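You operate a simulated robot arm through the tools that you are given. There is no shell and no other tool. Be economical: measure what you need, move in short steps, check, and stop when the job is done.

Carry out the task below with a simulated robot arm. There is one attempt and no reset: what you move stays moved.

TASK
Clear the blocked sink with the plunger until the water has gone.
Fine: three firm pushes over the drain at least; the strainer waits on the drain board and goes back in after; the plunger goes back.

It is judged by the outcome, as a careful person would: the job done as asked, and still so three seconds after it is handed in. It fails if anything else is knocked over, pushed out of place, dropped, spilled or broken.

THE ROBOT
A 6-joint arm with a two-finger parallel gripper, fixed in place. Base frame: the origin is at the foot of the arm, x ahead of it, y to its left, z up. Lengths are in m, angles in degrees, forces in N, time in s.
With the tool pointing down near the work surface it reaches from about 0.14 to 0.6 m from the base axis. Its first joint turns from -66.0 to 66.0 degrees. Payload 2.7 kg.
Tool frame: the origin (TCP) lies between the finger pads and is the grasp point; the fingertips stand 0.023 m ahead of it; z points along the fingers, y is the line along which they close. The gripper opens to 0.094 m. The fingers are 0.038 m wide and 0.01 m thick; the gripper's body (0.054 by 0.096 m) begins 0.039 m behind the TCP.
Orientation is that of the tool frame in the base frame, as a unit quaternion [w, x, y, z]. With the fingers straight down and closing along the base's y, the tool's x points along the base's -x, its y along +y and its z along -z.

THE INTERFACE
- The arm moves only by the tool arm_command. Its argument "deltas" is a list that holds one entry, the list of rows, each a list of 7 numbers: the shift along the tool's x, y, z in m, then the turn, a rotation vector about the tool's x, y, z in degrees, then the opening, from 0 (shut) to 1 (fully open). In form: [[[x, y, z, ax, ay, az, jaw], ...]]. A call has 1 to 10 rows; each row is the pose to reach, as a shift and turn from the pose commanded when the call began, along the tool's axes at that moment. A row lasts 0.2 s, in which the tool goes at most 0.05 m and 8.6 degrees; a call with a longer step from one row to the next is refused whole, and so is a gripper value outside its range. A pose out of reach is approached as far as the arm can. The call stops where the force on the tool passes 70 N (or 10 N more than at its start, if that is more) or the arm is blocked; 0.2 s more then pass. The fingers move at their own pace (about 0.045 m/s each) and stop on an object; they squeeze with about 38 N. The grip force told is the motor's: it shows also when the fingers shut on nothing. Time passes only in rows, and 0.2 s behind the last, so rows that repeat a pose let the fingers close. It gives the time, the measured TCP pose, the force on the tool (base axes), the opening and the grip force at its end, in the units of the frame above (readings bear some noise).
- Cameras (640 x 400 px; columns grow to the right, rows downward): "scene" is fixed at [0.078, -0.4436, 1.391]; the picture's right is [0.69, -0.72, 0.00], its down [-0.50, -0.47, -0.73] and it looks along [0.53, 0.50, -0.68] (base axes); focal length 214 px, centre (320, 200). "wrist" rides on the gripper at [-0.039, 0, -0.044] in the tool frame; the picture's right is [0.00, -1.00, 0.00], its down [0.97, 0.00, -0.24] and it looks along [0.24, 0.00, 0.97] (tool axes); focal length 218 px, centre (320, 200).
- grab_frame(camera): a new picture of that camera. No time passes.
- locate(camera, pixels): there is no depth. For up to 12 entries [column, row, z] of the newest picture of that camera ("zoom" is the newest enlarged one), the place [x, y] in the base frame at which the ray of that pixel passes the height z, good to about 0.003 m. No time passes.
- close_up(camera, box): a new picture of the part [left, top, right, bottom] of that camera's present view, enlarged. No time passes.
- finish_job(): hands the job in; it is judged then, once.

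Work in short steps. Measure before you move; look again where a grasp or a placing could have gone wrong, and mend it. You have 80 turns and 46 pictures in all, the two below and enlarged ones among them. Open the gripper and draw the arm clear of the work before you hand the job in, unless the task says otherwise; then end with one line.

The tools are called by a JSON object that holds its "fn" and its "kwargs". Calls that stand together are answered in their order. arm_command: Moves the arm, as the interface text tells. Its arguments: {"type":"object","properties":{"deltas":{"type":"array","items":{"type":"array","items":{"type":"array","items":{"type":"number"}}}}},"required":["deltas"]} The other tools are called the same way: grab_frame (camera) takes a picture; locate (camera, pixels) gives the place at which the rays of pixels pass given heights; close_up (camera, box) takes an enlarged picture of a part of a camera's view; finish_job () hands the job in.

At the start:

```text
t: 0.0
eef_pos: [0.37, -0.1699, 1.2207]
ee_rot: [0.0, -0.001, 1.0, 0.0]
force: [0.8, 0.1, 0.0]
opening: 0.0939
grip_force: 0.1
```

scene: 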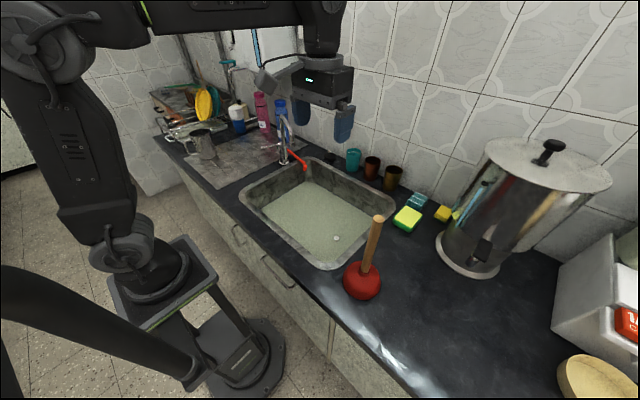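
wrist: 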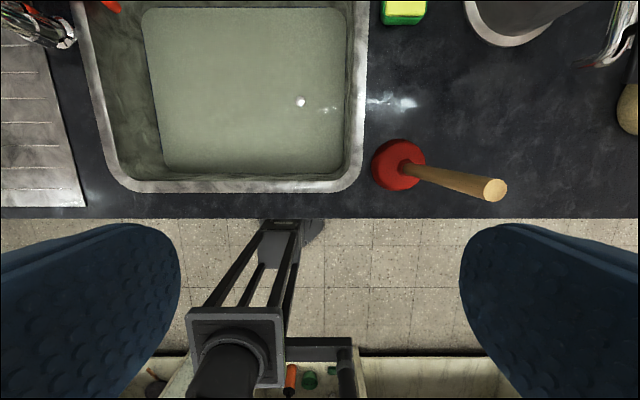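

I'll look closer at the sink, drain board and plunger before measuring.

{"fn": "close_up", "kwargs": {"camera": "scene", "box": [230, 140, 430, 310]}}

{"fn": "close_up", "kwargs": {"camera": "scene", "box": [150, 70, 310, 190]}}

{"fn": "close_up", "kwargs": {"camera": "wrist", "box": [70, 0, 530, 220]}}

{"fn": "locate", "kwargs": {"camera": "wrist", "pixels": [[300, 101, 0.5], [300, 101, 0.45], [300, 101, 0.55], [398, 165, 0.65], [495, 190, 0.8], [495, 190, 0.85], [80, 205, 0.622], [365, 180, 0.622], [350, 5, 0.622], [100, 180, 0.622]]}}

{"fn": "locate", "kwargs": {"camera": "scene", "pixels": [[336, 238, 0.5], [336, 238, 0.45], [336, 238, 0.55], [362, 285, 0.65], [378, 218, 0.8], [378, 218, 0.85], [240, 195, 0.622], [325, 268, 0.622], [310, 160, 0.622]]}}

```text
2.35 times, centred on (330, 225) of scene
```

zoom: 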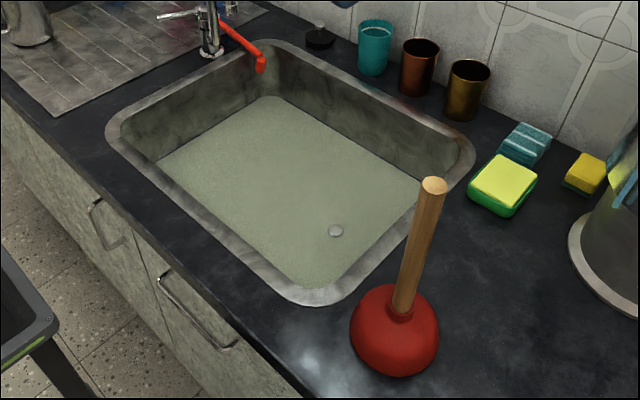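

```text
3.33 times, centred on (230, 130) of scene
```

zoom: 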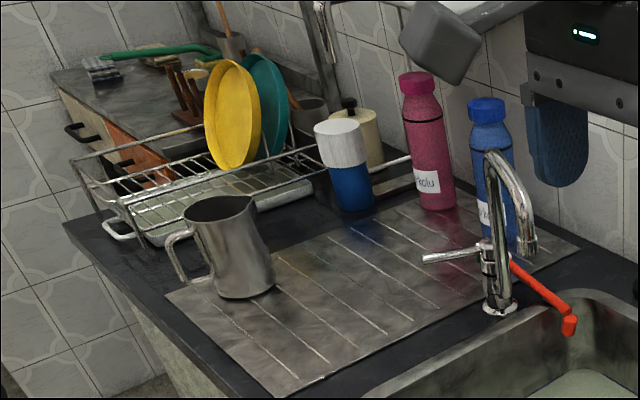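

```text
1.39 times, centred on (300, 110) of wrist
```

zoom: 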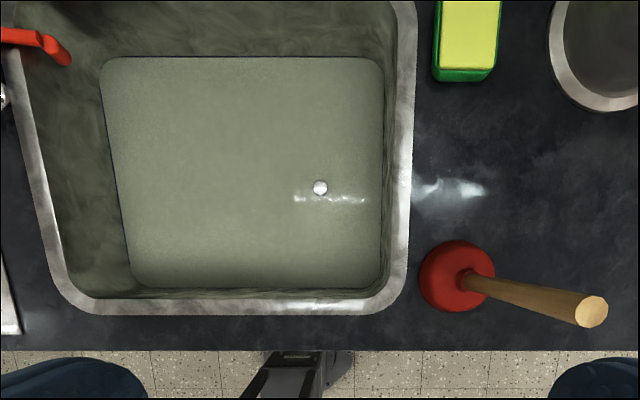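

```text
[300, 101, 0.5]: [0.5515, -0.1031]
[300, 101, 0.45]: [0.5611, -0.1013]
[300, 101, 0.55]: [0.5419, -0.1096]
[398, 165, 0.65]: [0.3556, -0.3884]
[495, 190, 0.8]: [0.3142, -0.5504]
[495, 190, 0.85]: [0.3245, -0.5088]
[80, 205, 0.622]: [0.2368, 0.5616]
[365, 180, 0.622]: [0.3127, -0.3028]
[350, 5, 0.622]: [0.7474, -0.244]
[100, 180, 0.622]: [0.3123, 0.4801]
```

```text
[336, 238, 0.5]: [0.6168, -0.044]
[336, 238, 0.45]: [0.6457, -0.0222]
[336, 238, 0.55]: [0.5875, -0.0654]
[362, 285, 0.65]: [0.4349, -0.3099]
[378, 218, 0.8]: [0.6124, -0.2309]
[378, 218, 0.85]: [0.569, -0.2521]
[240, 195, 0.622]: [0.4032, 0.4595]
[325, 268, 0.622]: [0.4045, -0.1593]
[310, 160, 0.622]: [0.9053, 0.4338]
```

The two views meet for the plunger at about (0.37, -0.336), with its handle top near z 1.06. The white knob meets at about (0.52, -0.115, 0.667), so the counter is well above 0.622. I'll go over the sink for a closer look.

{"fn": "arm_command", "kwargs": {"deltas": [[[-0.03, 0.012, 0.03, 0, 0, 0, 1], [-0.06, 0.024, 0.06, 0, 0, 0, 1], [-0.09, 0.036, 0.09, 0, 0, 0, 1], [-0.12, 0.048, 0.12, 0, 0, 0, 1], [-0.15, 0.055, 0.15, 0, 0, 0, 1]]]}}

{"fn": "grab_frame", "kwargs": {"camera": "wrist"}}

{"fn": "close_up", "kwargs": {"camera": "wrist", "box": [240, 60, 440, 200]}}

```text
t: 1.2
eef_pos: [0.5247, -0.1144, 1.0721]
ee_rot: [0.001, 0.0, 1.0, 0.0]
force: [-0.5, -0.1, 0.7]
opening: 0.0939
grip_force: 0.1
```

```text
40 pictures are left
```

wrist: 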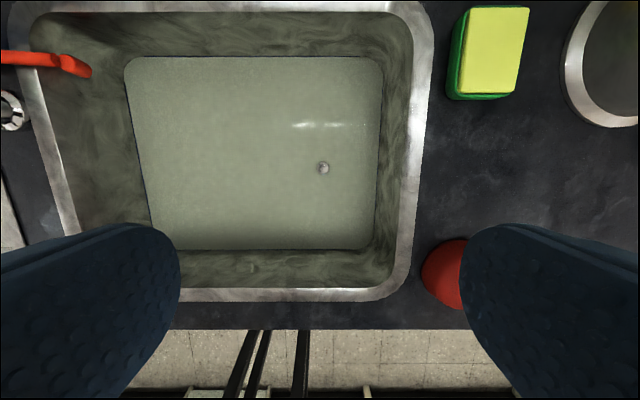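

```text
2.86 times, centred on (340, 130) of wrist
```

zoom: 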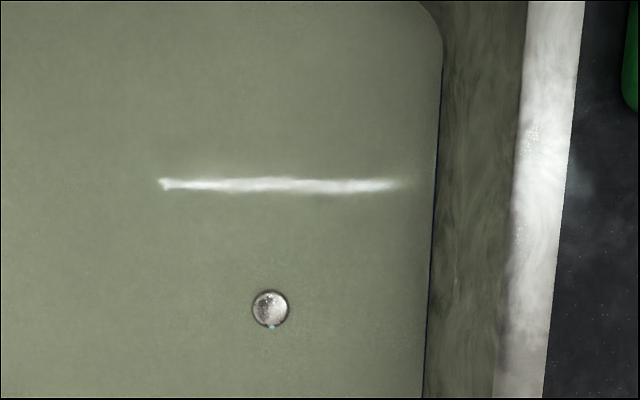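

The knob is at wrist pixel (323,168). I'll locate it along with the sink's inner edges, and check the scene view.

{"fn": "locate", "kwargs": {"camera": "wrist", "pixels": [[322.8, 167.7, 0.64], [322.8, 167.7, 0.66], [322.8, 167.7, 0.68], [378, 170, 0.65], [400, 170, 0.76], [415, 170, 0.76], [255, 248, 0.65], [255, 300, 0.76], [60, 170, 0.76], [20, 170, 0.76], [255, 57, 0.65], [255, 12, 0.76]]}}

{"fn": "close_up", "kwargs": {"camera": "scene", "box": [280, 200, 400, 275]}}

{"fn": "grab_frame", "kwargs": {"camera": "scene"}}

```text
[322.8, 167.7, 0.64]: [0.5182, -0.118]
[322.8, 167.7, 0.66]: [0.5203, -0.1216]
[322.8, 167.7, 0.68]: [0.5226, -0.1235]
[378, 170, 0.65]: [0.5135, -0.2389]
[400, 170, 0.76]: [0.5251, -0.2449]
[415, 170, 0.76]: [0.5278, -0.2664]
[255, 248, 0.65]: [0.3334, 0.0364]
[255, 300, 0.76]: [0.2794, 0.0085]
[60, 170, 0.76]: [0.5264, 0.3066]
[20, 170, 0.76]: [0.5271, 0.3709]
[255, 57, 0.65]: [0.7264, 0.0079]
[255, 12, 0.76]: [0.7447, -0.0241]
```

```text
5.33 times, centred on (340, 238) of scene
```

zoom: 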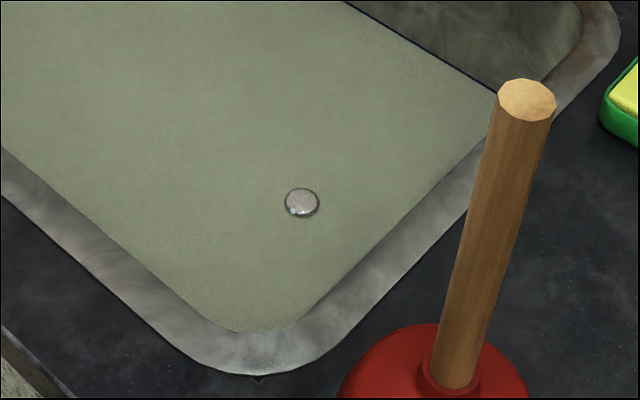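

```text
37 pictures are left
```

scene: 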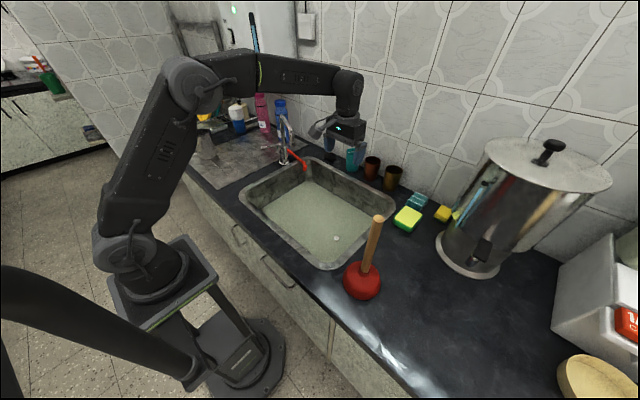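

The knob is at about (0.520, -0.121), top near 0.67. I'll descend partway above it and check again.

{"fn": "arm_command", "kwargs": {"deltas": [[[0.001, -0.002, 0.045, 0, 0, 0, 0.8], [0.002, -0.004, 0.09, 0, 0, 0, 0.6], [0.002, -0.006, 0.135, 0, 0, 0, 0.6], [0.002, -0.006, 0.18, 0, 0, 0, 0.6], [0.002, -0.006, 0.225, 0, 0, 0, 0.6], [0.002, -0.006, 0.27, 0, 0, 0, 0.6], [0.002, -0.006, 0.27, 0, 0, 0, 0.6]]]}}

{"fn": "grab_frame", "kwargs": {"camera": "wrist"}}

```text
t: 2.8
eef_pos: [0.5183, -0.12, 0.7984]
ee_rot: [0.0, 0.0, 1.0, 0.0]
force: [-0.2, -0.4, 0.6]
opening: 0.0563
grip_force: 0.1
```

```text
36 pictures are left
```

wrist: 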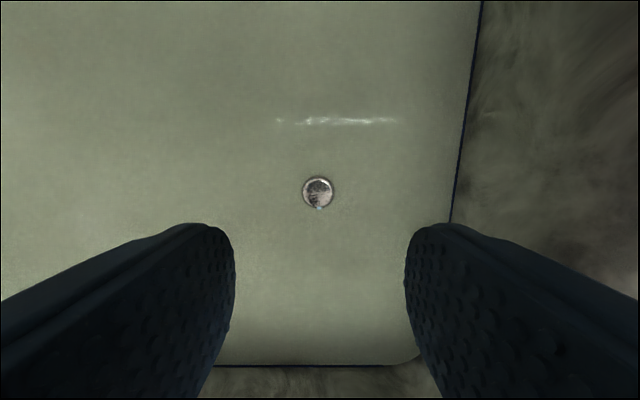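

Knob is at (318,192), centred between the fingers. I'll descend to about z 0.667 and close.

{"fn": "arm_command", "kwargs": {"deltas": [[[0, 0.001, 0.04, 0, 0, 0, 0.6], [0, 0.001, 0.08, 0, 0, 0, 0.6], [0, 0.001, 0.11, 0, 0, 0, 0.6], [0, 0.001, 0.131, 0, 0, 0, 0.6], [0, 0.001, 0.131, 0, 0, 0, 0.3], [0, 0.001, 0.131, 0, 0, 0, 0.1], [0, 0.001, 0.131, 0, 0, 0, 0.1], [0, 0.001, 0.131, 0, 0, 0, 0.1]]]}}

{"fn": "grab_frame", "kwargs": {"camera": "wrist"}}

```text
t: 4.6
eef_pos: [0.5184, -0.1219, 0.6708]
ee_rot: [0.0, 0.001, 1.0, 0.0]
force: [0.2, -0.8, 0.4]
opening: 0.0258
grip_force: 38.1
```

```text
35 pictures are left
```

wrist: 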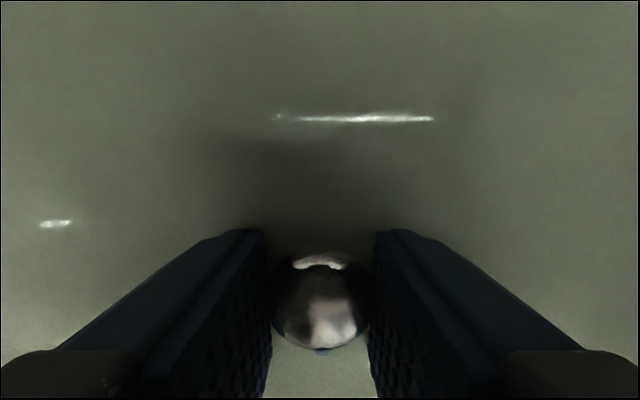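

The fingers hold the knob, 0.026 wide. I'll lift straight up and look.

{"fn": "arm_command", "kwargs": {"deltas": [[[0, 0, -0.02, 0, 0, 0, 0], [0, 0, -0.05, 0, 0, 0, 0], [0, 0, -0.09, 0, 0, 0, 0], [0, 0, -0.13, 0, 0, 0, 0], [0, 0, -0.17, 0, 0, 0, 0], [0, 0, -0.21, 0, 0, 0, 0], [0, 0, -0.24, 0, 0, 0, 0], [0, 0, -0.24, 0, 0, 0, 0]]]}}

{"fn": "close_up", "kwargs": {"camera": "scene", "box": [240, 80, 440, 280]}}

{"fn": "grab_frame", "kwargs": {"camera": "wrist"}}

```text
t: 6.4
eef_pos: [0.5184, -0.1201, 0.9112]
ee_rot: [0.0, 0.0, 1.0, 0.0]
force: [0.1, -0.6, -0.2]
opening: 0.0259
grip_force: 37.7
```

```text
2.00 times, centred on (340, 180) of scene
```

zoom: 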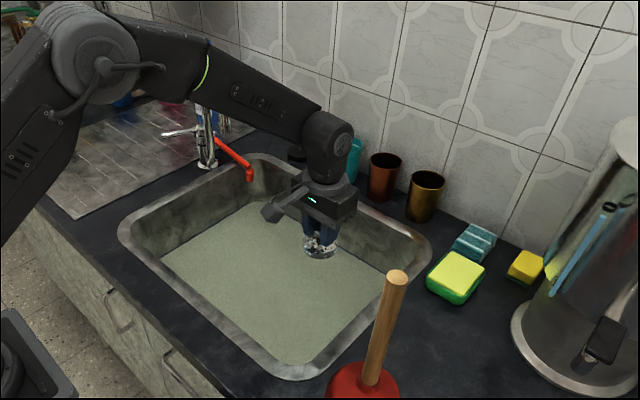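

```text
33 pictures are left
```

wrist: 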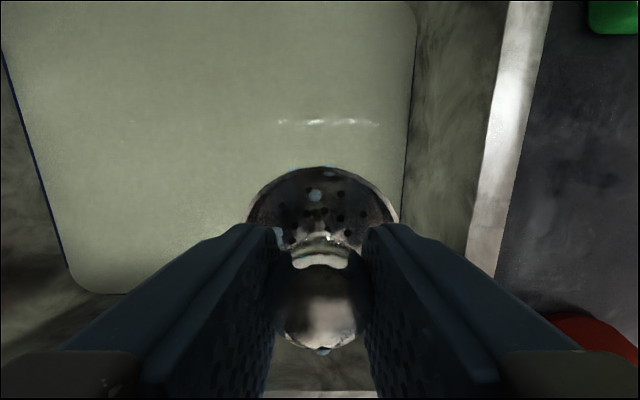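

Strainer is in hand. I need the drain board's position, so I'll move on to a fresh scene picture and locate points there.

{"fn": "close_up", "kwargs": {"camera": "scene", "box": [150, 100, 310, 200]}}

{"fn": "grab_frame", "kwargs": {"camera": "scene"}}

{"fn": "locate", "kwargs": {"camera": "scene", "pixels": [[221, 188, 0.76], [193, 158, 0.76], [293, 133, 0.76], [240, 195, 0.76], [325, 268, 0.76], [212, 172, 0.76], [225, 160, 0.76], [285, 163, 0.76], [204, 157, 0.76], [235, 175, 0.76]]}}

```text
4.00 times, centred on (230, 150) of scene
```

zoom: 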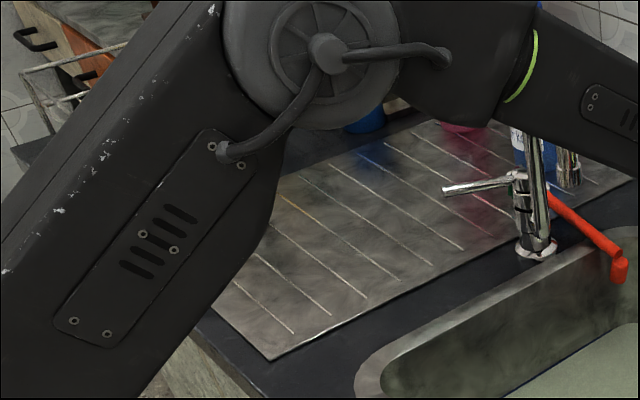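

```text
31 pictures are left
```

scene: 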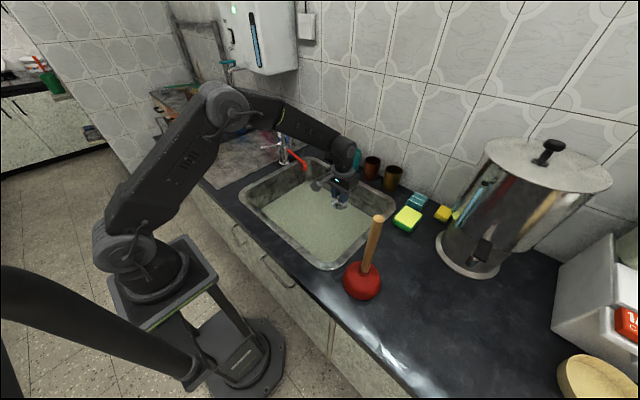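

```text
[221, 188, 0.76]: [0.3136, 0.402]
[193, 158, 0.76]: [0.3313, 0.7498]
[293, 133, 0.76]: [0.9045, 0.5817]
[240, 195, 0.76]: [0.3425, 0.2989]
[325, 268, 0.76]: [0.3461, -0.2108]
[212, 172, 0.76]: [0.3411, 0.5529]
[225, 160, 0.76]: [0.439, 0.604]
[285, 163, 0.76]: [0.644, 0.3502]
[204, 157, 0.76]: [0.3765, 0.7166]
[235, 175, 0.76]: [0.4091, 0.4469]
```

Drain board spans roughly x>0.31, y>0.40. I'll carry the strainer towards (0.36, 0.455) at a safe height.

{"fn": "arm_command", "kwargs": {"deltas": [[[0.015, 0.044, 0, 0, 0, 0, 0], [0.03, 0.088, 0, 0, 0, 0, 0], [0.045, 0.132, 0, 0, 0, 0, 0], [0.06, 0.176, 0, 0, 0, 0, 0], [0.075, 0.22, 0, 0, 0, 0, 0], [0.09, 0.264, 0, 0, 0, 0, 0], [0.105, 0.308, 0, 0, 0, 0, 0], [0.12, 0.352, 0, 0, 0, 0, 0], [0.135, 0.396, 0, 0, 0, 0, 0], [0.15, 0.44, 0, 0, 0, 0, 0]]]}}

{"fn": "grab_frame", "kwargs": {"camera": "wrist"}}

{"fn": "grab_frame", "kwargs": {"camera": "scene"}}

```text
t: 8.6
eef_pos: [0.3673, 0.3202, 0.9109]
ee_rot: [0.0, 0.0, 1.0, 0.0]
force: [-0.3, -0.2, -0.1]
opening: 0.0258
grip_force: 38.0
```

```text
30 pictures are left
```

wrist: 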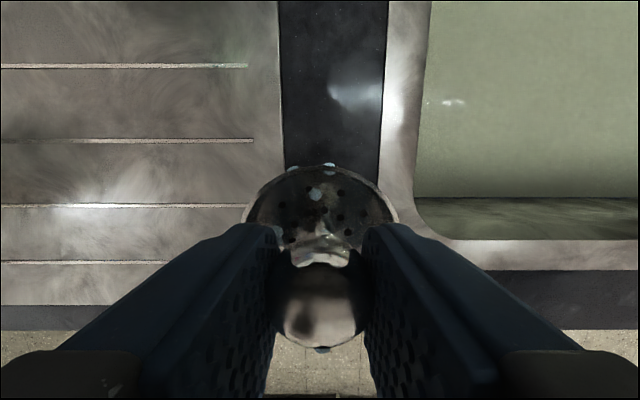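

```text
29 pictures are left
```

scene: 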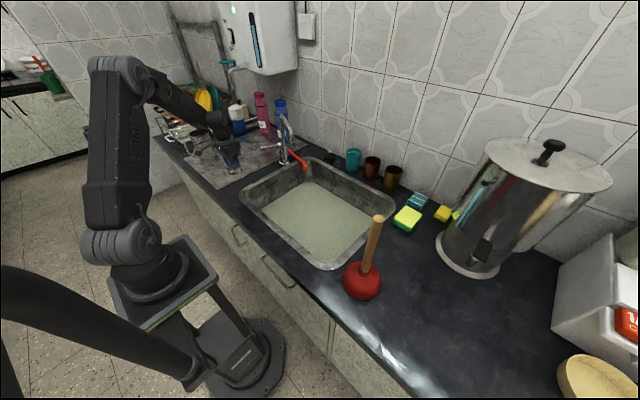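

Combining both views, the board is at z≈0.80, with its right edge at y≈0.353 and near edge at x≈0.28. I'll move over (0.367, 0.415) and down to 0.87.

{"fn": "arm_command", "kwargs": {"deltas": [[[0, 0.03, 0, 0, 0, 0, 0], [0, 0.065, 0, 0, 0, 0, 0], [0, 0.095, 0.01, 0, 0, 0, 0], [0, 0.095, 0.03, 0, 0, 0, 0], [0, 0.095, 0.04, 0, 0, 0, 0], [0, 0.095, 0.04, 0, 0, 0, 0]]]}}

{"fn": "close_up", "kwargs": {"camera": "scene", "box": [170, 110, 290, 200]}}

{"fn": "grab_frame", "kwargs": {"camera": "wrist"}}

```text
t: 10.0
eef_pos: [0.3702, 0.4133, 0.8698]
ee_rot: [0.0, 0.001, 1.0, 0.0]
force: [-0.2, 0.0, -0.7]
opening: 0.0256
grip_force: 37.9
```

```text
4.44 times, centred on (230, 155) of scene
```

zoom: 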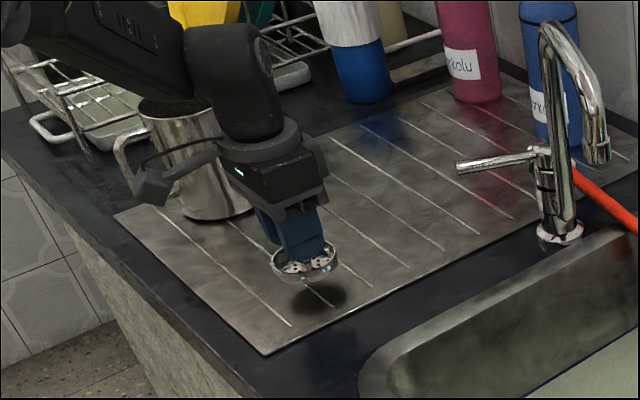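

```text
27 pictures are left
```

wrist: 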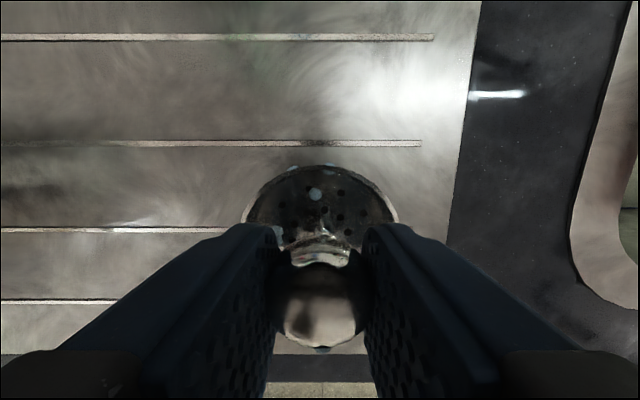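

Good spot over the board. I'll lower gently, watching the force.

{"fn": "arm_command", "kwargs": {"deltas": [[[0, 0, 0.006, 0, 0, 0, 0], [0, 0, 0.012, 0, 0, 0, 0], [0, 0, 0.018, 0, 0, 0, 0]]]}}

{"fn": "close_up", "kwargs": {"camera": "scene", "box": [200, 130, 260, 190]}}

```text
t: 10.8
eef_pos: [0.3691, 0.4161, 0.8531]
ee_rot: [0.0, 0.0, 1.0, 0.0]
force: [-0.6, -0.3, 0.0]
opening: 0.026
grip_force: 38.0
```

```text
6.67 times, centred on (230, 160) of scene
```

zoom: 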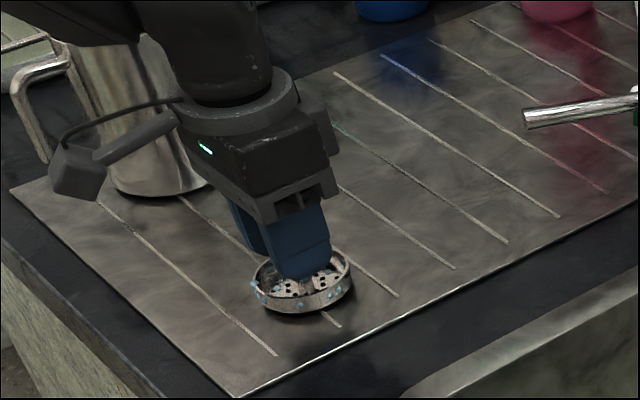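

{"fn": "arm_command", "kwargs": {"deltas": [[[0, 0, 0.004, 0, 0, 0, 0], [0, 0, 0.008, 0, 0, 0, 0]]]}}

```text
t: 11.4
eef_pos: [0.3706, 0.4175, 0.8498]
ee_rot: [0.003, 0.0, 1.0, 0.004]
force: [-4.6, -4.9, 33.6]
opening: 0.0264
grip_force: 38.0
```

Contact at TCP z≈0.850. I'll ease off, open, and rise.

{"fn": "arm_command", "kwargs": {"deltas": [[[0, 0, -0.003, 0, 0, 0, 0], [0, 0, -0.005, 0, 0, 0, 0.1], [0, 0, -0.005, 0, 0, 0, 0.4], [0, 0, -0.005, 0, 0, 0, 0.6], [0, 0, -0.005, 0, 0, 0, 0.6], [0, 0, -0.04, 0, 0, 0, 0.6], [0, 0, -0.08, 0, 0, 0, 0.6], [0, 0, -0.12, 0, 0, 0, 0.6], [0, 0, -0.16, 0, 0, 0, 0.6]]]}}

{"fn": "grab_frame", "kwargs": {"camera": "wrist"}}

```text
t: 13.4
eef_pos: [0.3662, 0.4156, 1.0048]
ee_rot: [0.0, 0.0, 1.0, 0.0]
force: [0.0, -0.3, -0.1]
opening: 0.056
grip_force: 0.0
```

```text
25 pictures are left
```

wrist: 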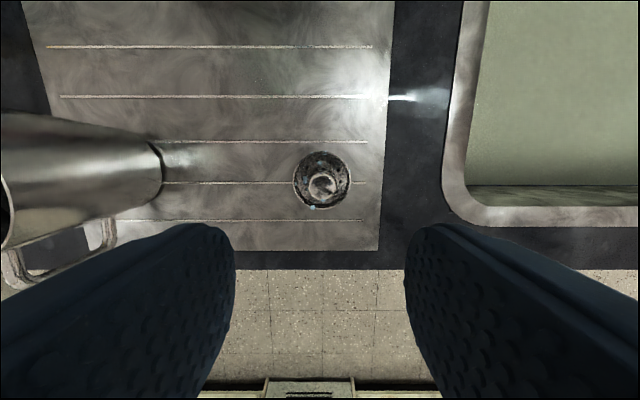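

The strainer stands well on the board. I'll rise and go over to the plunger, staying high.

{"fn": "arm_command", "kwargs": {"deltas": [[[0, 0, -0.045, 0, 0, 0, 0.8], [0, 0, -0.09, 0, 0, 0, 0.8], [0, -0.02, -0.13, 0, 0, 0, 0.8], [0, -0.06, -0.15, 0, 0, 0, 0.8], [0, -0.105, -0.16, 0, 0, 0, 0.8], [0, -0.15, -0.16, 0, 0, 0, 0.8], [0, -0.195, -0.16, 0, 0, 0, 0.8], [0, -0.24, -0.16, 0, 0, 0, 0.8], [0, -0.285, -0.16, 0, 0, 0, 0.8], [0, -0.33, -0.16, 0, 0, 0, 0.8]]]}}

{"fn": "arm_command", "kwargs": {"deltas": [[[0, -0.045, 0, 0, 0, 0, 0.8], [0, -0.09, 0, 0, 0, 0, 0.8], [0, -0.135, 0, 0, 0, 0, 0.8], [0, -0.18, 0, 0, 0, 0, 0.8], [0, -0.225, 0, 0, 0, 0, 0.8], [0, -0.27, 0, 0, 0, 0, 0.8], [0, -0.315, 0, 0, 0, 0, 0.8], [0, -0.36, 0, 0, 0, 0, 0.8], [0, -0.38, 0, 0, 0, 0, 0.8], [0, -0.38, 0, 0, 0, 0, 0.8]]]}}

{"fn": "grab_frame", "kwargs": {"camera": "wrist"}}

```text
t: 15.6
eef_pos: [0.3689, 0.0848, 1.1662]
ee_rot: [-0.001, 0.0, 1.0, 0.0]
force: [-0.1, -0.6, 0.2]
opening: 0.0752
grip_force: 0.0
```

```text
t: 17.8
eef_pos: [0.3693, -0.2982, 1.1663]
ee_rot: [0.0, 0.0, 1.0, 0.001]
force: [0.6, -0.6, 0.8]
opening: 0.0752
grip_force: 0.0
```

```text
24 pictures are left
```

wrist: 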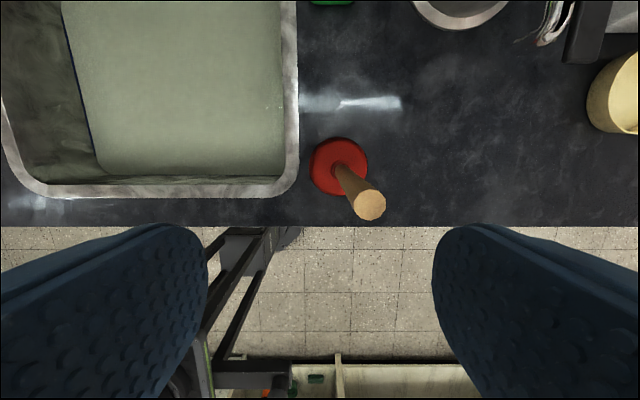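

Handle top is at (370,205), which puts it at about (0.369, -0.333, z≈1.065). I'll centre over it and come down a little.

{"fn": "arm_command", "kwargs": {"deltas": [[[0, -0.02, 0, 0, 0, 0, 0.8], [0, -0.035, 0, 0, 0, 0, 0.8], [0, -0.035, 0.03, 0, 0, 0, 0.8], [0, -0.035, 0.055, 0, 0, 0, 0.8], [0, -0.035, 0.055, 0, 0, 0, 0.8]]]}}

{"fn": "grab_frame", "kwargs": {"camera": "wrist"}}

{"fn": "close_up", "kwargs": {"camera": "scene", "box": [310, 160, 430, 310]}}

```text
t: 19.0
eef_pos: [0.3677, -0.3292, 1.1094]
ee_rot: [0.0, -0.001, 1.0, 0.0]
force: [-0.5, 0.5, -0.7]
opening: 0.0753
grip_force: 0.1
```

```text
23 pictures are left
```

wrist: 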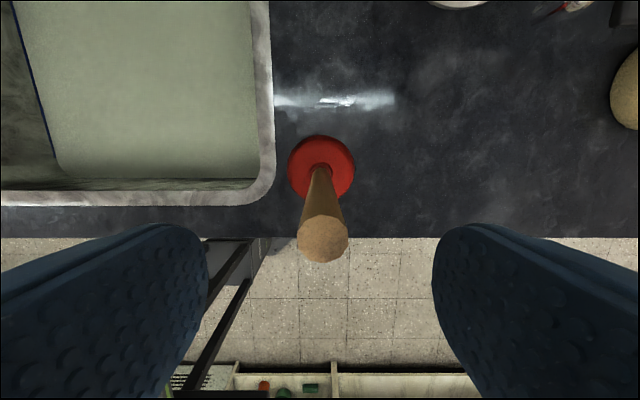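

```text
2.67 times, centred on (370, 235) of scene
```

zoom: 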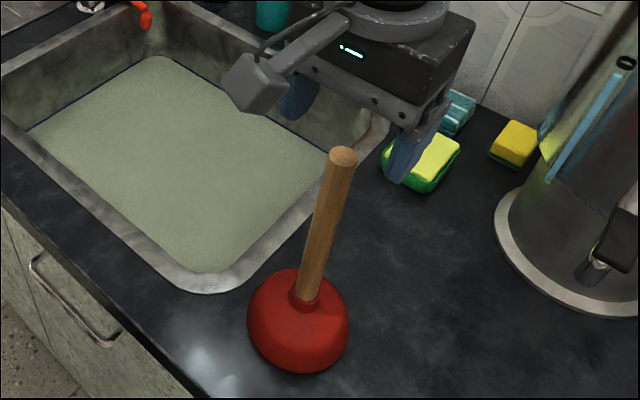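

The handle is centred between the fingers at (322,238). I'll descend to z≈1.035 and close.

{"fn": "arm_command", "kwargs": {"deltas": [[[0, -0.001, 0.03, 0, 0, 0, 0.8], [0, -0.001, 0.06, 0, 0, 0, 0.8], [0, -0.001, 0.074, 0, 0, 0, 0.8], [0, -0.001, 0.074, 0, 0, 0, 0.5], [0, -0.001, 0.074, 0, 0, 0, 0.2], [0, -0.001, 0.074, 0, 0, 0, 0], [0, -0.001, 0.074, 0, 0, 0, 0], [0, -0.001, 0.074, 0, 0, 0, 0]]]}}

{"fn": "grab_frame", "kwargs": {"camera": "wrist"}}

```text
t: 20.8
eef_pos: [0.3701, -0.3305, 1.04]
ee_rot: [0.005, 0.0, 1.0, -0.003]
force: [-4.3, 9.2, 44.6]
opening: 0.0215
grip_force: 38.8
```

```text
21 pictures are left
```

wrist: 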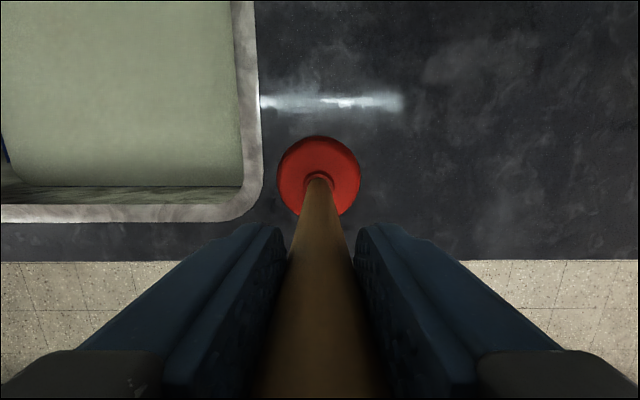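

The palm rests on the handle top (44 N), which is ideal for pushing, and the grip is 0.0215 on the handle. Plunger home is TCP (0.370, -0.331). I'll lift and carry it over the drain.

{"fn": "arm_command", "kwargs": {"deltas": [[[0, 0, -0.02, 0, 0, 0, 0], [0, 0, -0.05, 0, 0, 0, 0], [0, 0, -0.08, 0, 0, 0, 0], [0, 0, -0.09, 0, 0, 0, 0], [-0.025, 0.035, -0.09, 0, 0, 0, 0], [-0.05, 0.07, -0.09, 0, 0, 0, 0], [-0.078, 0.11, -0.09, 0, 0, 0, 0], [-0.105, 0.15, -0.09, 0, 0, 0, 0], [-0.13, 0.185, -0.09, 0, 0, 0, 0], [-0.15, 0.211, -0.09, 0, 0, 0, 0]]]}}

{"fn": "grab_frame", "kwargs": {"camera": "wrist"}}

{"fn": "close_up", "kwargs": {"camera": "scene", "box": [240, 100, 440, 280]}}

```text
t: 23.0
eef_pos: [0.5174, -0.1199, 1.1247]
ee_rot: [0.001, 0.0, 1.0, 0.0]
force: [0.0, 0.2, -1.3]
opening: 0.0213
grip_force: 37.7
```

```text
20 pictures are left
```

wrist: 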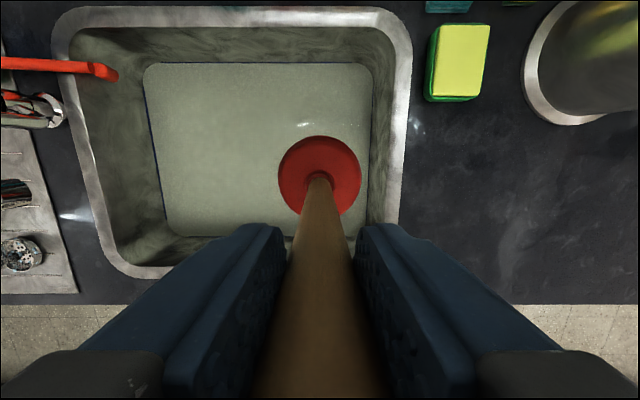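

```text
2.22 times, centred on (340, 190) of scene
```

zoom: 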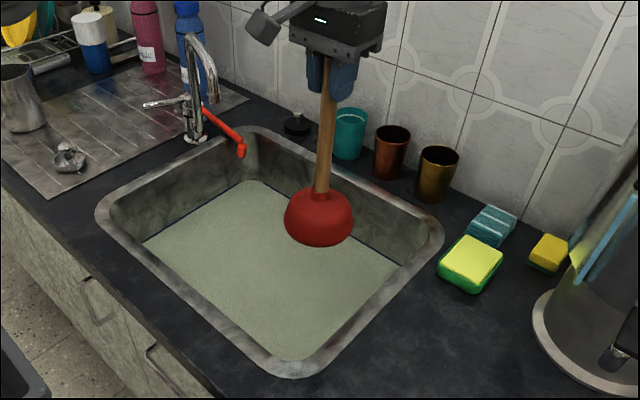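

Plunger hangs straight over the drain at (0.518, -0.120). I'll lower it into the water gently.

{"fn": "arm_command", "kwargs": {"deltas": [[[0, 0, 0.04, 0, 0, 0, 0], [0, 0, 0.08, 0, 0, 0, 0], [0, 0, 0.12, 0, 0, 0, 0], [0, 0, 0.15, 0, 0, 0, 0], [0, 0, 0.17, 0, 0, 0, 0], [0, 0, 0.19, 0, 0, 0, 0], [0, 0, 0.205, 0, 0, 0, 0], [0, 0, 0.22, 0, 0, 0, 0]]]}}

{"fn": "arm_command", "kwargs": {"deltas": [[[0, 0, 0.01, 0, 0, 0, 0], [0, 0, 0.02, 0, 0, 0, 0]]]}}

```text
t: 24.8
eef_pos: [0.5166, -0.1197, 0.9068]
ee_rot: [0.0, 0.001, 1.0, 0.0]
force: [-0.5, 0.2, -2.1]
opening: 0.0215
grip_force: 38.0
```

```text
t: 25.4
eef_pos: [0.5171, -0.1198, 0.8866]
ee_rot: [-0.001, 0.0, 1.0, -0.001]
force: [0.6, -0.3, -2.6]
opening: 0.0216
grip_force: 38.3
```

{"fn": "arm_command", "kwargs": {"deltas": [[[0, 0, 0.008, 0, 0, 0, 0], [0, 0, 0.016, 0, 0, 0, 0]]]}}

{"fn": "close_up", "kwargs": {"camera": "scene", "box": [240, 140, 440, 280]}}

```text
t: 26.0
eef_pos: [0.5202, -0.1196, 0.8825]
ee_rot: [0.006, -0.002, 1.0, -0.001]
force: [-6.0, 2.1, 10.5]
opening: 0.0218
grip_force: 38.4
stopped in row 2: the force on the tool passed its limit (the readings are from after the stop); the commanded pose is now the measured one
```

```text
2.86 times, centred on (340, 210) of scene
```

zoom: 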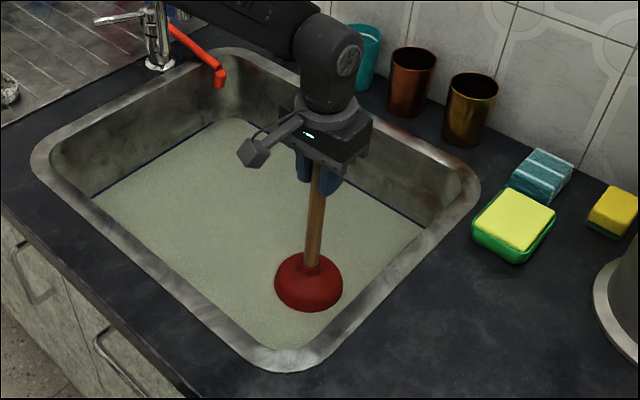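

The plunger meets the floor at TCP z≈0.883, and that push reached the force limit. Next come the deliberate strokes: up 25 mm, then firmly down.

{"fn": "arm_command", "kwargs": {"deltas": [[[0, 0, -0.012, 0, 0, 0, 0], [0, 0, -0.025, 0, 0, 0, 0], [0, 0, -0.012, 0, 0, 0, 0], [0, 0, 0.0, 0, 0, 0, 0], [0, 0, 0.008, 0, 0, 0, 0], [0, 0, 0.012, 0, 0, 0, 0]]]}}

{"fn": "arm_command", "kwargs": {"deltas": [[[0, 0, -0.012, 0, 0, 0, 0], [0, 0, -0.025, 0, 0, 0, 0], [0, 0, -0.012, 0, 0, 0, 0], [0, 0, 0.0, 0, 0, 0, 0], [0, 0, 0.008, 0, 0, 0, 0], [0, 0, 0.012, 0, 0, 0, 0]]]}}

{"fn": "arm_command", "kwargs": {"deltas": [[[0, 0, -0.012, 0, 0, 0, 0], [0, 0, -0.025, 0, 0, 0, 0], [0, 0, -0.012, 0, 0, 0, 0], [0, 0, 0.0, 0, 0, 0, 0], [0, 0, 0.008, 0, 0, 0, 0], [0, 0, 0.012, 0, 0, 0, 0]]]}}

{"fn": "close_up", "kwargs": {"camera": "scene", "box": [240, 140, 440, 280]}}

```text
t: 27.3
eef_pos: [0.5263, -0.1205, 0.8825]
ee_rot: [0.013, -0.003, 1.0, -0.003]
force: [-4.7, 1.2, 10.1]
opening: 0.0216
grip_force: 38.2
stopped in row 6: the force on the tool passed its limit (the readings are from after the stop); the commanded pose is now the measured one
```

```text
t: 28.7
eef_pos: [0.5313, -0.1208, 0.8842]
ee_rot: [0.02, -0.003, 1.0, -0.005]
force: [-4.5, 1.8, 9.0]
opening: 0.0214
grip_force: 38.3
stopped in row 6: the force on the tool passed its limit (the readings are from after the stop); the commanded pose is now the measured one
```

```text
t: 30.0
eef_pos: [0.5362, -0.121, 0.8839]
ee_rot: [0.029, -0.004, 1.0, -0.006]
force: [-4.0, 2.2, 8.3]
opening: 0.0215
grip_force: 38.4
stopped in row 6: the force on the tool passed its limit (the readings are from after the stop); the commanded pose is now the measured one
```

```text
2.86 times, centred on (340, 210) of scene
```

zoom: 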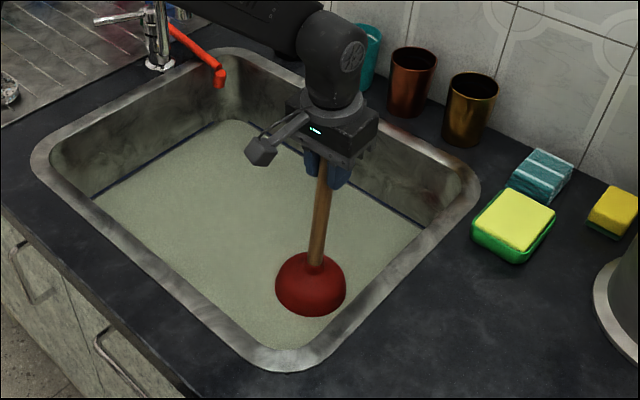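

The strokes made the tool creep to a 3.3° tilt. I'll lift, straighten, re-centre, and check the water level.

{"fn": "arm_command", "kwargs": {"deltas": [[[0.004, 0, -0.02, 0, 0.5, 0, 0], [0.012, 0, -0.05, -0.4, 2, 0.2, 0], [0.017, 0, -0.08, -0.7, 3.3, 0.46, 0], [0.017, 0, -0.1, -0.7, 3.3, 0.46, 0], [0.017, 0, -0.1, -0.7, 3.3, 0.46, 0]]]}}

{"fn": "grab_frame", "kwargs": {"camera": "wrist"}}

{"fn": "close_up", "kwargs": {"camera": "scene", "box": [240, 140, 440, 280]}}

```text
t: 31.2
eef_pos: [0.5122, -0.1204, 0.9822]
ee_rot: [0.002, 0.0, 1.0, 0.0]
force: [-0.4, 0.1, -2.3]
opening: 0.0213
grip_force: 38.1
```

```text
16 pictures are left
```

wrist: 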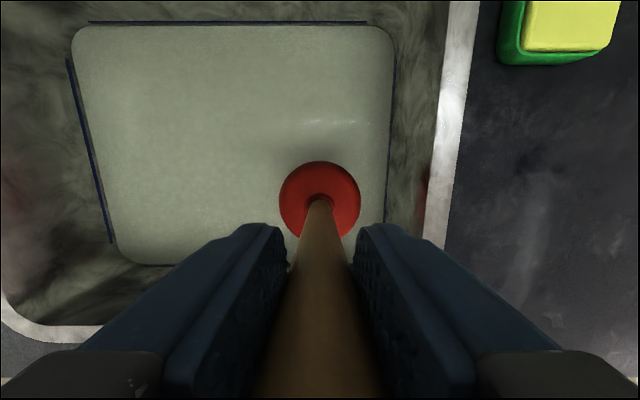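

```text
2.86 times, centred on (340, 210) of scene
```

zoom: 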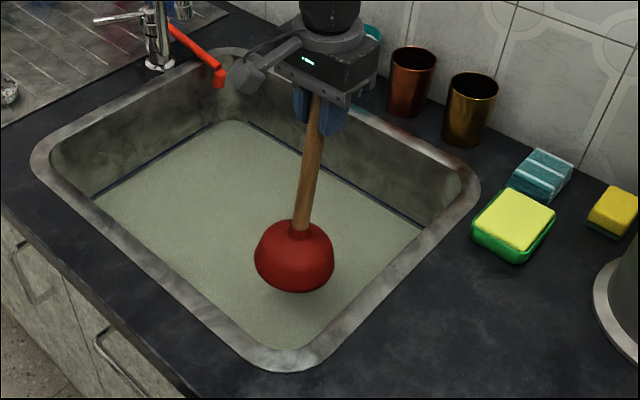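

The handle has pivoted about 7° in the grip; cup is at row 203 instead of 177. I'll set the cup down slightly forward and press lightly to square it up again, then use bounded pushes that don't trip the limit.

{"fn": "arm_command", "kwargs": {"deltas": [[[-0.01, 0, 0.03, 0, 0, 0, 0], [-0.025, 0, 0.06, 0, 0, 0, 0], [-0.025, 0, 0.085, 0, 0, 0, 0], [-0.023, 0, 0.093, 0, 0, 0, 0], [-0.018, 0, 0.096, 0, 0, 0, 0], [-0.012, 0, 0.098, 0, 0, 0, 0], [-0.007, 0, 0.1, 0, 0, 0, 0], [-0.007, 0, 0.1, 0, 0, 0, 0]]]}}

{"fn": "grab_frame", "kwargs": {"camera": "wrist"}}

```text
t: 33.0
eef_pos: [0.5215, -0.1195, 0.8836]
ee_rot: [0.005, 0.0, 1.0, -0.001]
force: [5.5, 1.9, 12.5]
opening: 0.0217
grip_force: 37.7
```

```text
14 pictures are left
```

wrist: 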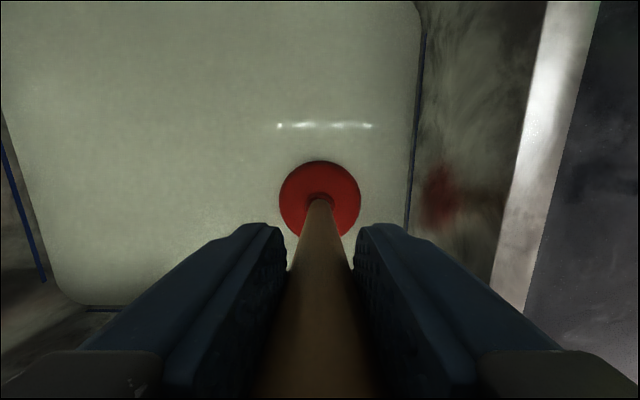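

The handle angle in the grip didn't change, so I'll lift a little and tilt the tool -6.5° to make the handle vertical, then inspect.

{"fn": "arm_command", "kwargs": {"deltas": [[[0, 0, -0.02, 0, 0, 0, 0], [0, 0, -0.04, 0, -2, 0, 0], [0, 0, -0.04, 0, -4.5, 0, 0], [0.003, 0, -0.04, 0, -6.5, 0, 0], [0.003, 0, -0.04, 0, -6.5, 0, 0]]]}}

{"fn": "close_up", "kwargs": {"camera": "scene", "box": [240, 140, 440, 280]}}

```text
t: 34.2
eef_pos: [0.5169, -0.1209, 0.9208]
ee_rot: [0.059, 0.0, 0.998, 0.0]
force: [0.0, 0.6, -1.7]
opening: 0.0217
grip_force: 37.8
```

```text
2.86 times, centred on (340, 210) of scene
```

zoom: 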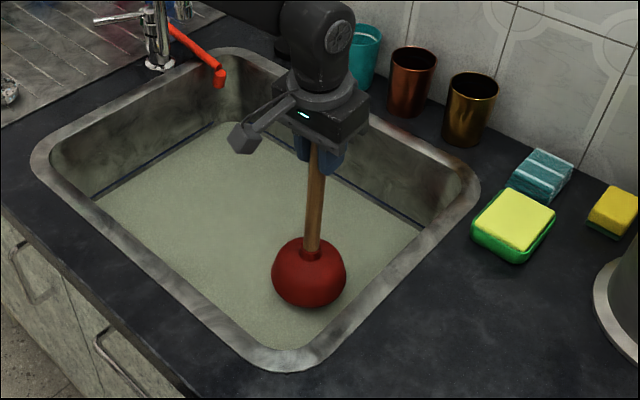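

The water line is now below the old mark, so it's draining. I'll wait a few seconds holding the plunger clear, then compare.

{"fn": "arm_command", "kwargs": {"deltas": [[[0, 0, -0.03, 0, 0, 0, 0], [0, 0, -0.06, 0, 0, 0, 0], [0, 0, -0.06, 0, 0, 0, 0], [0, 0, -0.06, 0, 0, 0, 0], [0, 0, -0.06, 0, 0, 0, 0], [0, 0, -0.06, 0, 0, 0, 0], [0, 0, -0.06, 0, 0, 0, 0], [0, 0, -0.06, 0, 0, 0, 0], [0, 0, -0.06, 0, 0, 0, 0], [0, 0, -0.06, 0, 0, 0, 0]]]}}

{"fn": "arm_command", "kwargs": {"deltas": [[[0, 0, 0, 0, 0, 0, 0], [0, 0, 0, 0, 0, 0, 0], [0, 0, 0, 0, 0, 0, 0], [0, 0, 0, 0, 0, 0, 0], [0, 0, 0, 0, 0, 0, 0], [0, 0, 0, 0, 0, 0, 0], [0, 0, 0, 0, 0, 0, 0], [0, 0, 0, 0, 0, 0, 0], [0, 0, 0, 0, 0, 0, 0], [0, 0, 0, 0, 0, 0, 0]]]}}

{"fn": "close_up", "kwargs": {"camera": "scene", "box": [240, 140, 440, 280]}}

```text
t: 36.4
eef_pos: [0.5115, -0.121, 0.9825]
ee_rot: [0.058, 0.0, 0.998, -0.001]
force: [0.1, -0.6, -2.4]
opening: 0.0216
grip_force: 37.9
```

```text
t: 38.6
eef_pos: [0.5119, -0.1205, 0.9809]
ee_rot: [0.059, 0.0, 0.998, 0.0]
force: [0.0, 0.0, -2.9]
opening: 0.0214
grip_force: 37.7
```

```text
2.86 times, centred on (340, 210) of scene
```

zoom: 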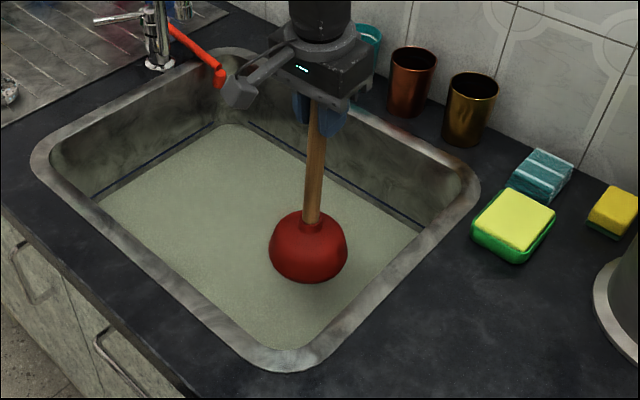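

It keeps draining steadily. I'll take the plunger back to its home (0.370, -0.331) while that goes on: up first, then across, with the handle kept vertical.

{"fn": "arm_command", "kwargs": {"deltas": [[[-0.0055, 0, -0.0463, 0, 0, 0, 0], [-0.011, 0, -0.0927, 0, 0, 0, 0], [-0.0164, 0, -0.139, 0, 0, 0, 0], [0.0071, -0.035, -0.1418, 0, 0, 0, 0], [0.0306, -0.07, -0.1445, 0, 0, 0, 0], [0.0541, -0.1053, -0.1473, 0, 0, 0, 0], [0.0776, -0.14, -0.15, 0, 0, 0, 0], [0.1011, -0.1754, -0.1528, 0, 0, 0, 0], [0.1246, -0.2105, -0.1556, 0, 0, 0, 0], [0.1246, -0.2105, -0.1556, 0, 0, 0, 0]]]}}

{"fn": "grab_frame", "kwargs": {"camera": "wrist"}}

```text
t: 40.8
eef_pos: [0.3671, -0.3322, 1.121]
ee_rot: [0.058, 0.0, 0.998, 0.0]
force: [0.3, 0.2, -2.4]
opening: 0.0216
grip_force: 38.5
```

```text
11 pictures are left
```

wrist: 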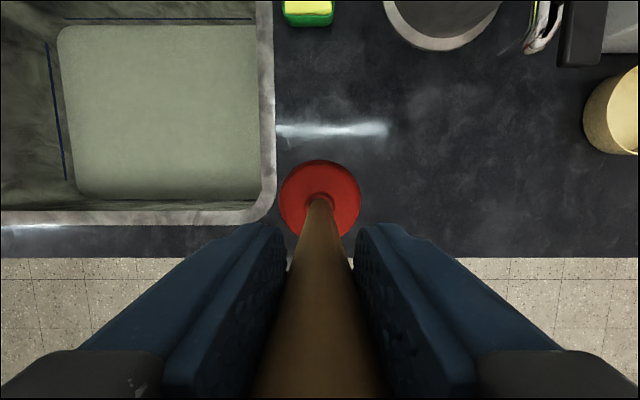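

Now I'll lower it to the counter; contact is expected near TCP z 1.04.

{"fn": "arm_command", "kwargs": {"deltas": [[[0.003, 0, 0.03, 0, 0, 0, 0], [0.0065, 0, 0.06, 0, 0, 0, 0], [0.0082, 0, 0.073, 0, 0, 0, 0], [0.0087, 0, 0.077, 0, 0, 0, 0]]]}}

```text
t: 41.8
eef_pos: [0.3677, -0.3313, 1.043]
ee_rot: [0.058, 0.0, 0.998, 0.0]
force: [0.4, 0.2, -1.7]
opening: 0.0216
grip_force: 38.2
```

{"fn": "arm_command", "kwargs": {"deltas": [[[0.0003, 0, 0.002, 0, 0, 0, 0], [0.0005, 0, 0.004, 0, 0, 0, 0], [0.0005, 0, 0.004, 0, 0, 0, 0]]]}}

```text
t: 42.6
eef_pos: [0.3693, -0.3302, 1.0427]
ee_rot: [0.059, 0.0, 0.998, -0.002]
force: [-8.2, 2.6, 21.7]
opening: 0.0214
grip_force: 37.9
```

Cup is down (22 N). I'll ease off, open, and rise vertically clear of the handle.

{"fn": "arm_command", "kwargs": {"deltas": [[[-0.0003, 0, -0.002, 0, 0, 0, 0.1], [-0.0003, 0, -0.002, 0, 0, 0, 0.5], [-0.0003, 0, -0.002, 0, 0, 0, 0.9], [-0.0003, 0, -0.002, 0, 0, 0, 0.9], [-0.0003, 0, -0.002, 0, 0, 0, 0.9], [-0.0047, 0, -0.04, 0, 0, 0, 0.9], [-0.0094, 0, -0.08, 0, 0, 0, 0.9], [-0.014, 0, -0.12, 0, 6.6, 0, 0.9], [-0.014, 0, -0.12, 0, 6.6, 0, 0.9]]]}}

{"fn": "grab_frame", "kwargs": {"camera": "wrist"}}

{"fn": "grab_frame", "kwargs": {"camera": "scene"}}

```text
t: 44.6
eef_pos: [0.3685, -0.332, 1.161]
ee_rot: [-0.001, 0.0, 1.0, 0.0]
force: [0.3, -0.1, 0.0]
opening: 0.0848
grip_force: 0.0
```

```text
10 pictures are left
```

wrist: 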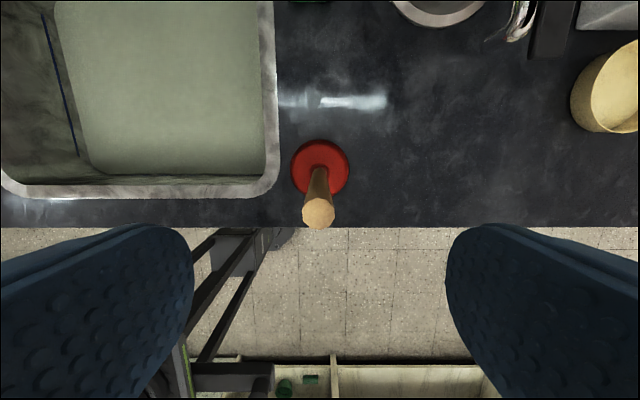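

```text
9 pictures are left
```

scene: 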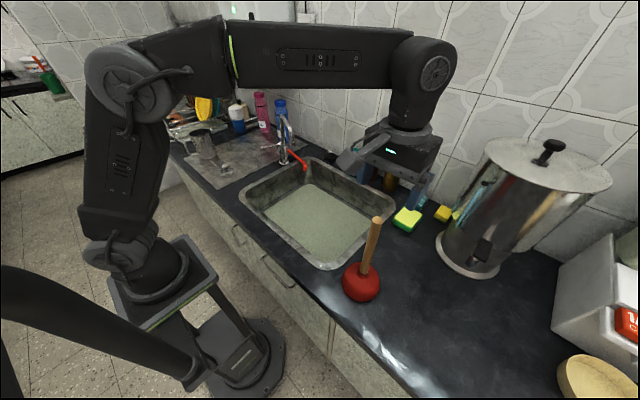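

Plunger stands upright in its place (handle top at 376,219 versus 378,218 at the start). While the water drains I'll go back over the strainer.

{"fn": "arm_command", "kwargs": {"deltas": [[[0, 0.044, 0, 0, 0, 0, 0.7], [0, 0.088, 0, 0, 0, 0, 0.7], [0, 0.132, 0, 0, 0, 0, 0.7], [0, 0.176, 0, 0, 0, 0, 0.7], [0, 0.22, 0, 0, 0, 0, 0.7], [0, 0.264, 0, 0, 0, 0, 0.7], [0, 0.308, 0, 0, 0, 0, 0.7], [0, 0.352, 0, 0, 0, 0, 0.7], [0, 0.396, 0, 0, 0, 0, 0.7], [0, 0.44, 0, 0, 0, 0, 0.7]]]}}

{"fn": "arm_command", "kwargs": {"deltas": [[[0, 0.04, 0.02, 0, 0, 0, 0.7], [0, 0.08, 0.04, 0, 0, 0, 0.7], [0, 0.12, 0.06, 0, 0, 0, 0.7], [0, 0.16, 0.08, 0, 0, 0, 0.7], [0, 0.2, 0.1, 0, 0, 0, 0.7], [0, 0.24, 0.12, 0, 0, 0, 0.7], [0, 0.28, 0.14, 0, 0, 0, 0.7], [0, 0.305, 0.16, 0, 0, 0, 0.6], [0, 0.305, 0.2, 0, 0, 0, 0.6], [0, 0.305, 0.2, 0, 0, 0, 0.6]]]}}

{"fn": "grab_frame", "kwargs": {"camera": "wrist"}}

{"fn": "close_up", "kwargs": {"camera": "scene", "box": [240, 140, 440, 280]}}

```text
t: 46.8
eef_pos: [0.3689, 0.1078, 1.1616]
ee_rot: [0.001, 0.002, 1.0, 0.0]
force: [-0.2, 0.1, -0.4]
opening: 0.0658
grip_force: 0.1
```

```text
t: 49.0
eef_pos: [0.3667, 0.4134, 0.9608]
ee_rot: [0.001, 0.001, 1.0, 0.0]
force: [0.2, 0.2, 0.2]
opening: 0.0561
grip_force: 0.1
```

```text
8 pictures are left
```

wrist: 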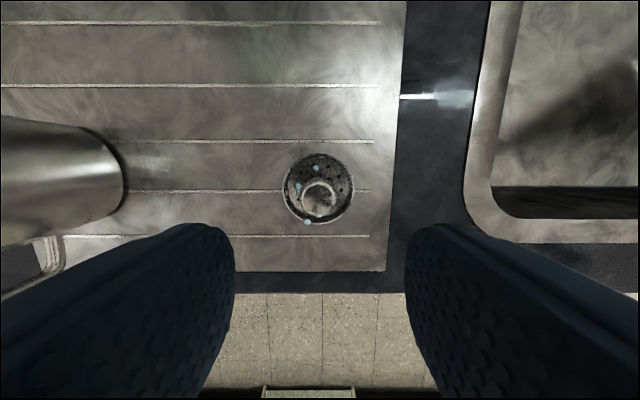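

```text
2.86 times, centred on (340, 210) of scene
```

zoom: 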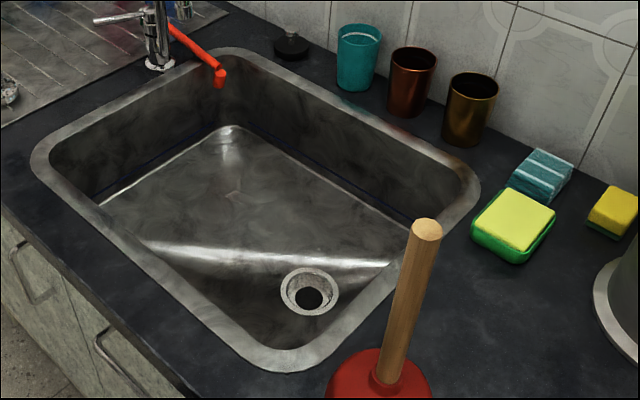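

The water has gone and the drain is bare. The strainer knob is centred at (319,198), so I'll descend to z≈0.851 and grip it.

{"fn": "locate", "kwargs": {"camera": "zoom", "pixels": [[309, 292, 0.62], [309, 292, 0.63]]}}

{"fn": "arm_command", "kwargs": {"deltas": [[[-0.001, 0.001, 0.04, 0, 0, 0, 0.6], [-0.001, 0.001, 0.08, 0, 0, 0, 0.6], [-0.001, 0.001, 0.1, 0, 0, 0, 0.6], [-0.001, 0.001, 0.109, 0, 0, 0, 0.6], [-0.001, 0.001, 0.109, 0, 0, 0, 0.3], [-0.001, 0.001, 0.109, 0, 0, 0, 0], [-0.001, 0.001, 0.109, 0, 0, 0, 0], [-0.001, 0.001, 0.109, 0, 0, 0, 0]]]}}

```text
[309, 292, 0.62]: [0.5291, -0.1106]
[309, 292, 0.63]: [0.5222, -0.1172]
```

```text
t: 50.8
eef_pos: [0.3689, 0.4141, 0.8517]
ee_rot: [0.001, 0.0, 1.0, 0.0]
force: [-0.7, -0.1, -0.1]
opening: 0.0258
grip_force: 37.8
```

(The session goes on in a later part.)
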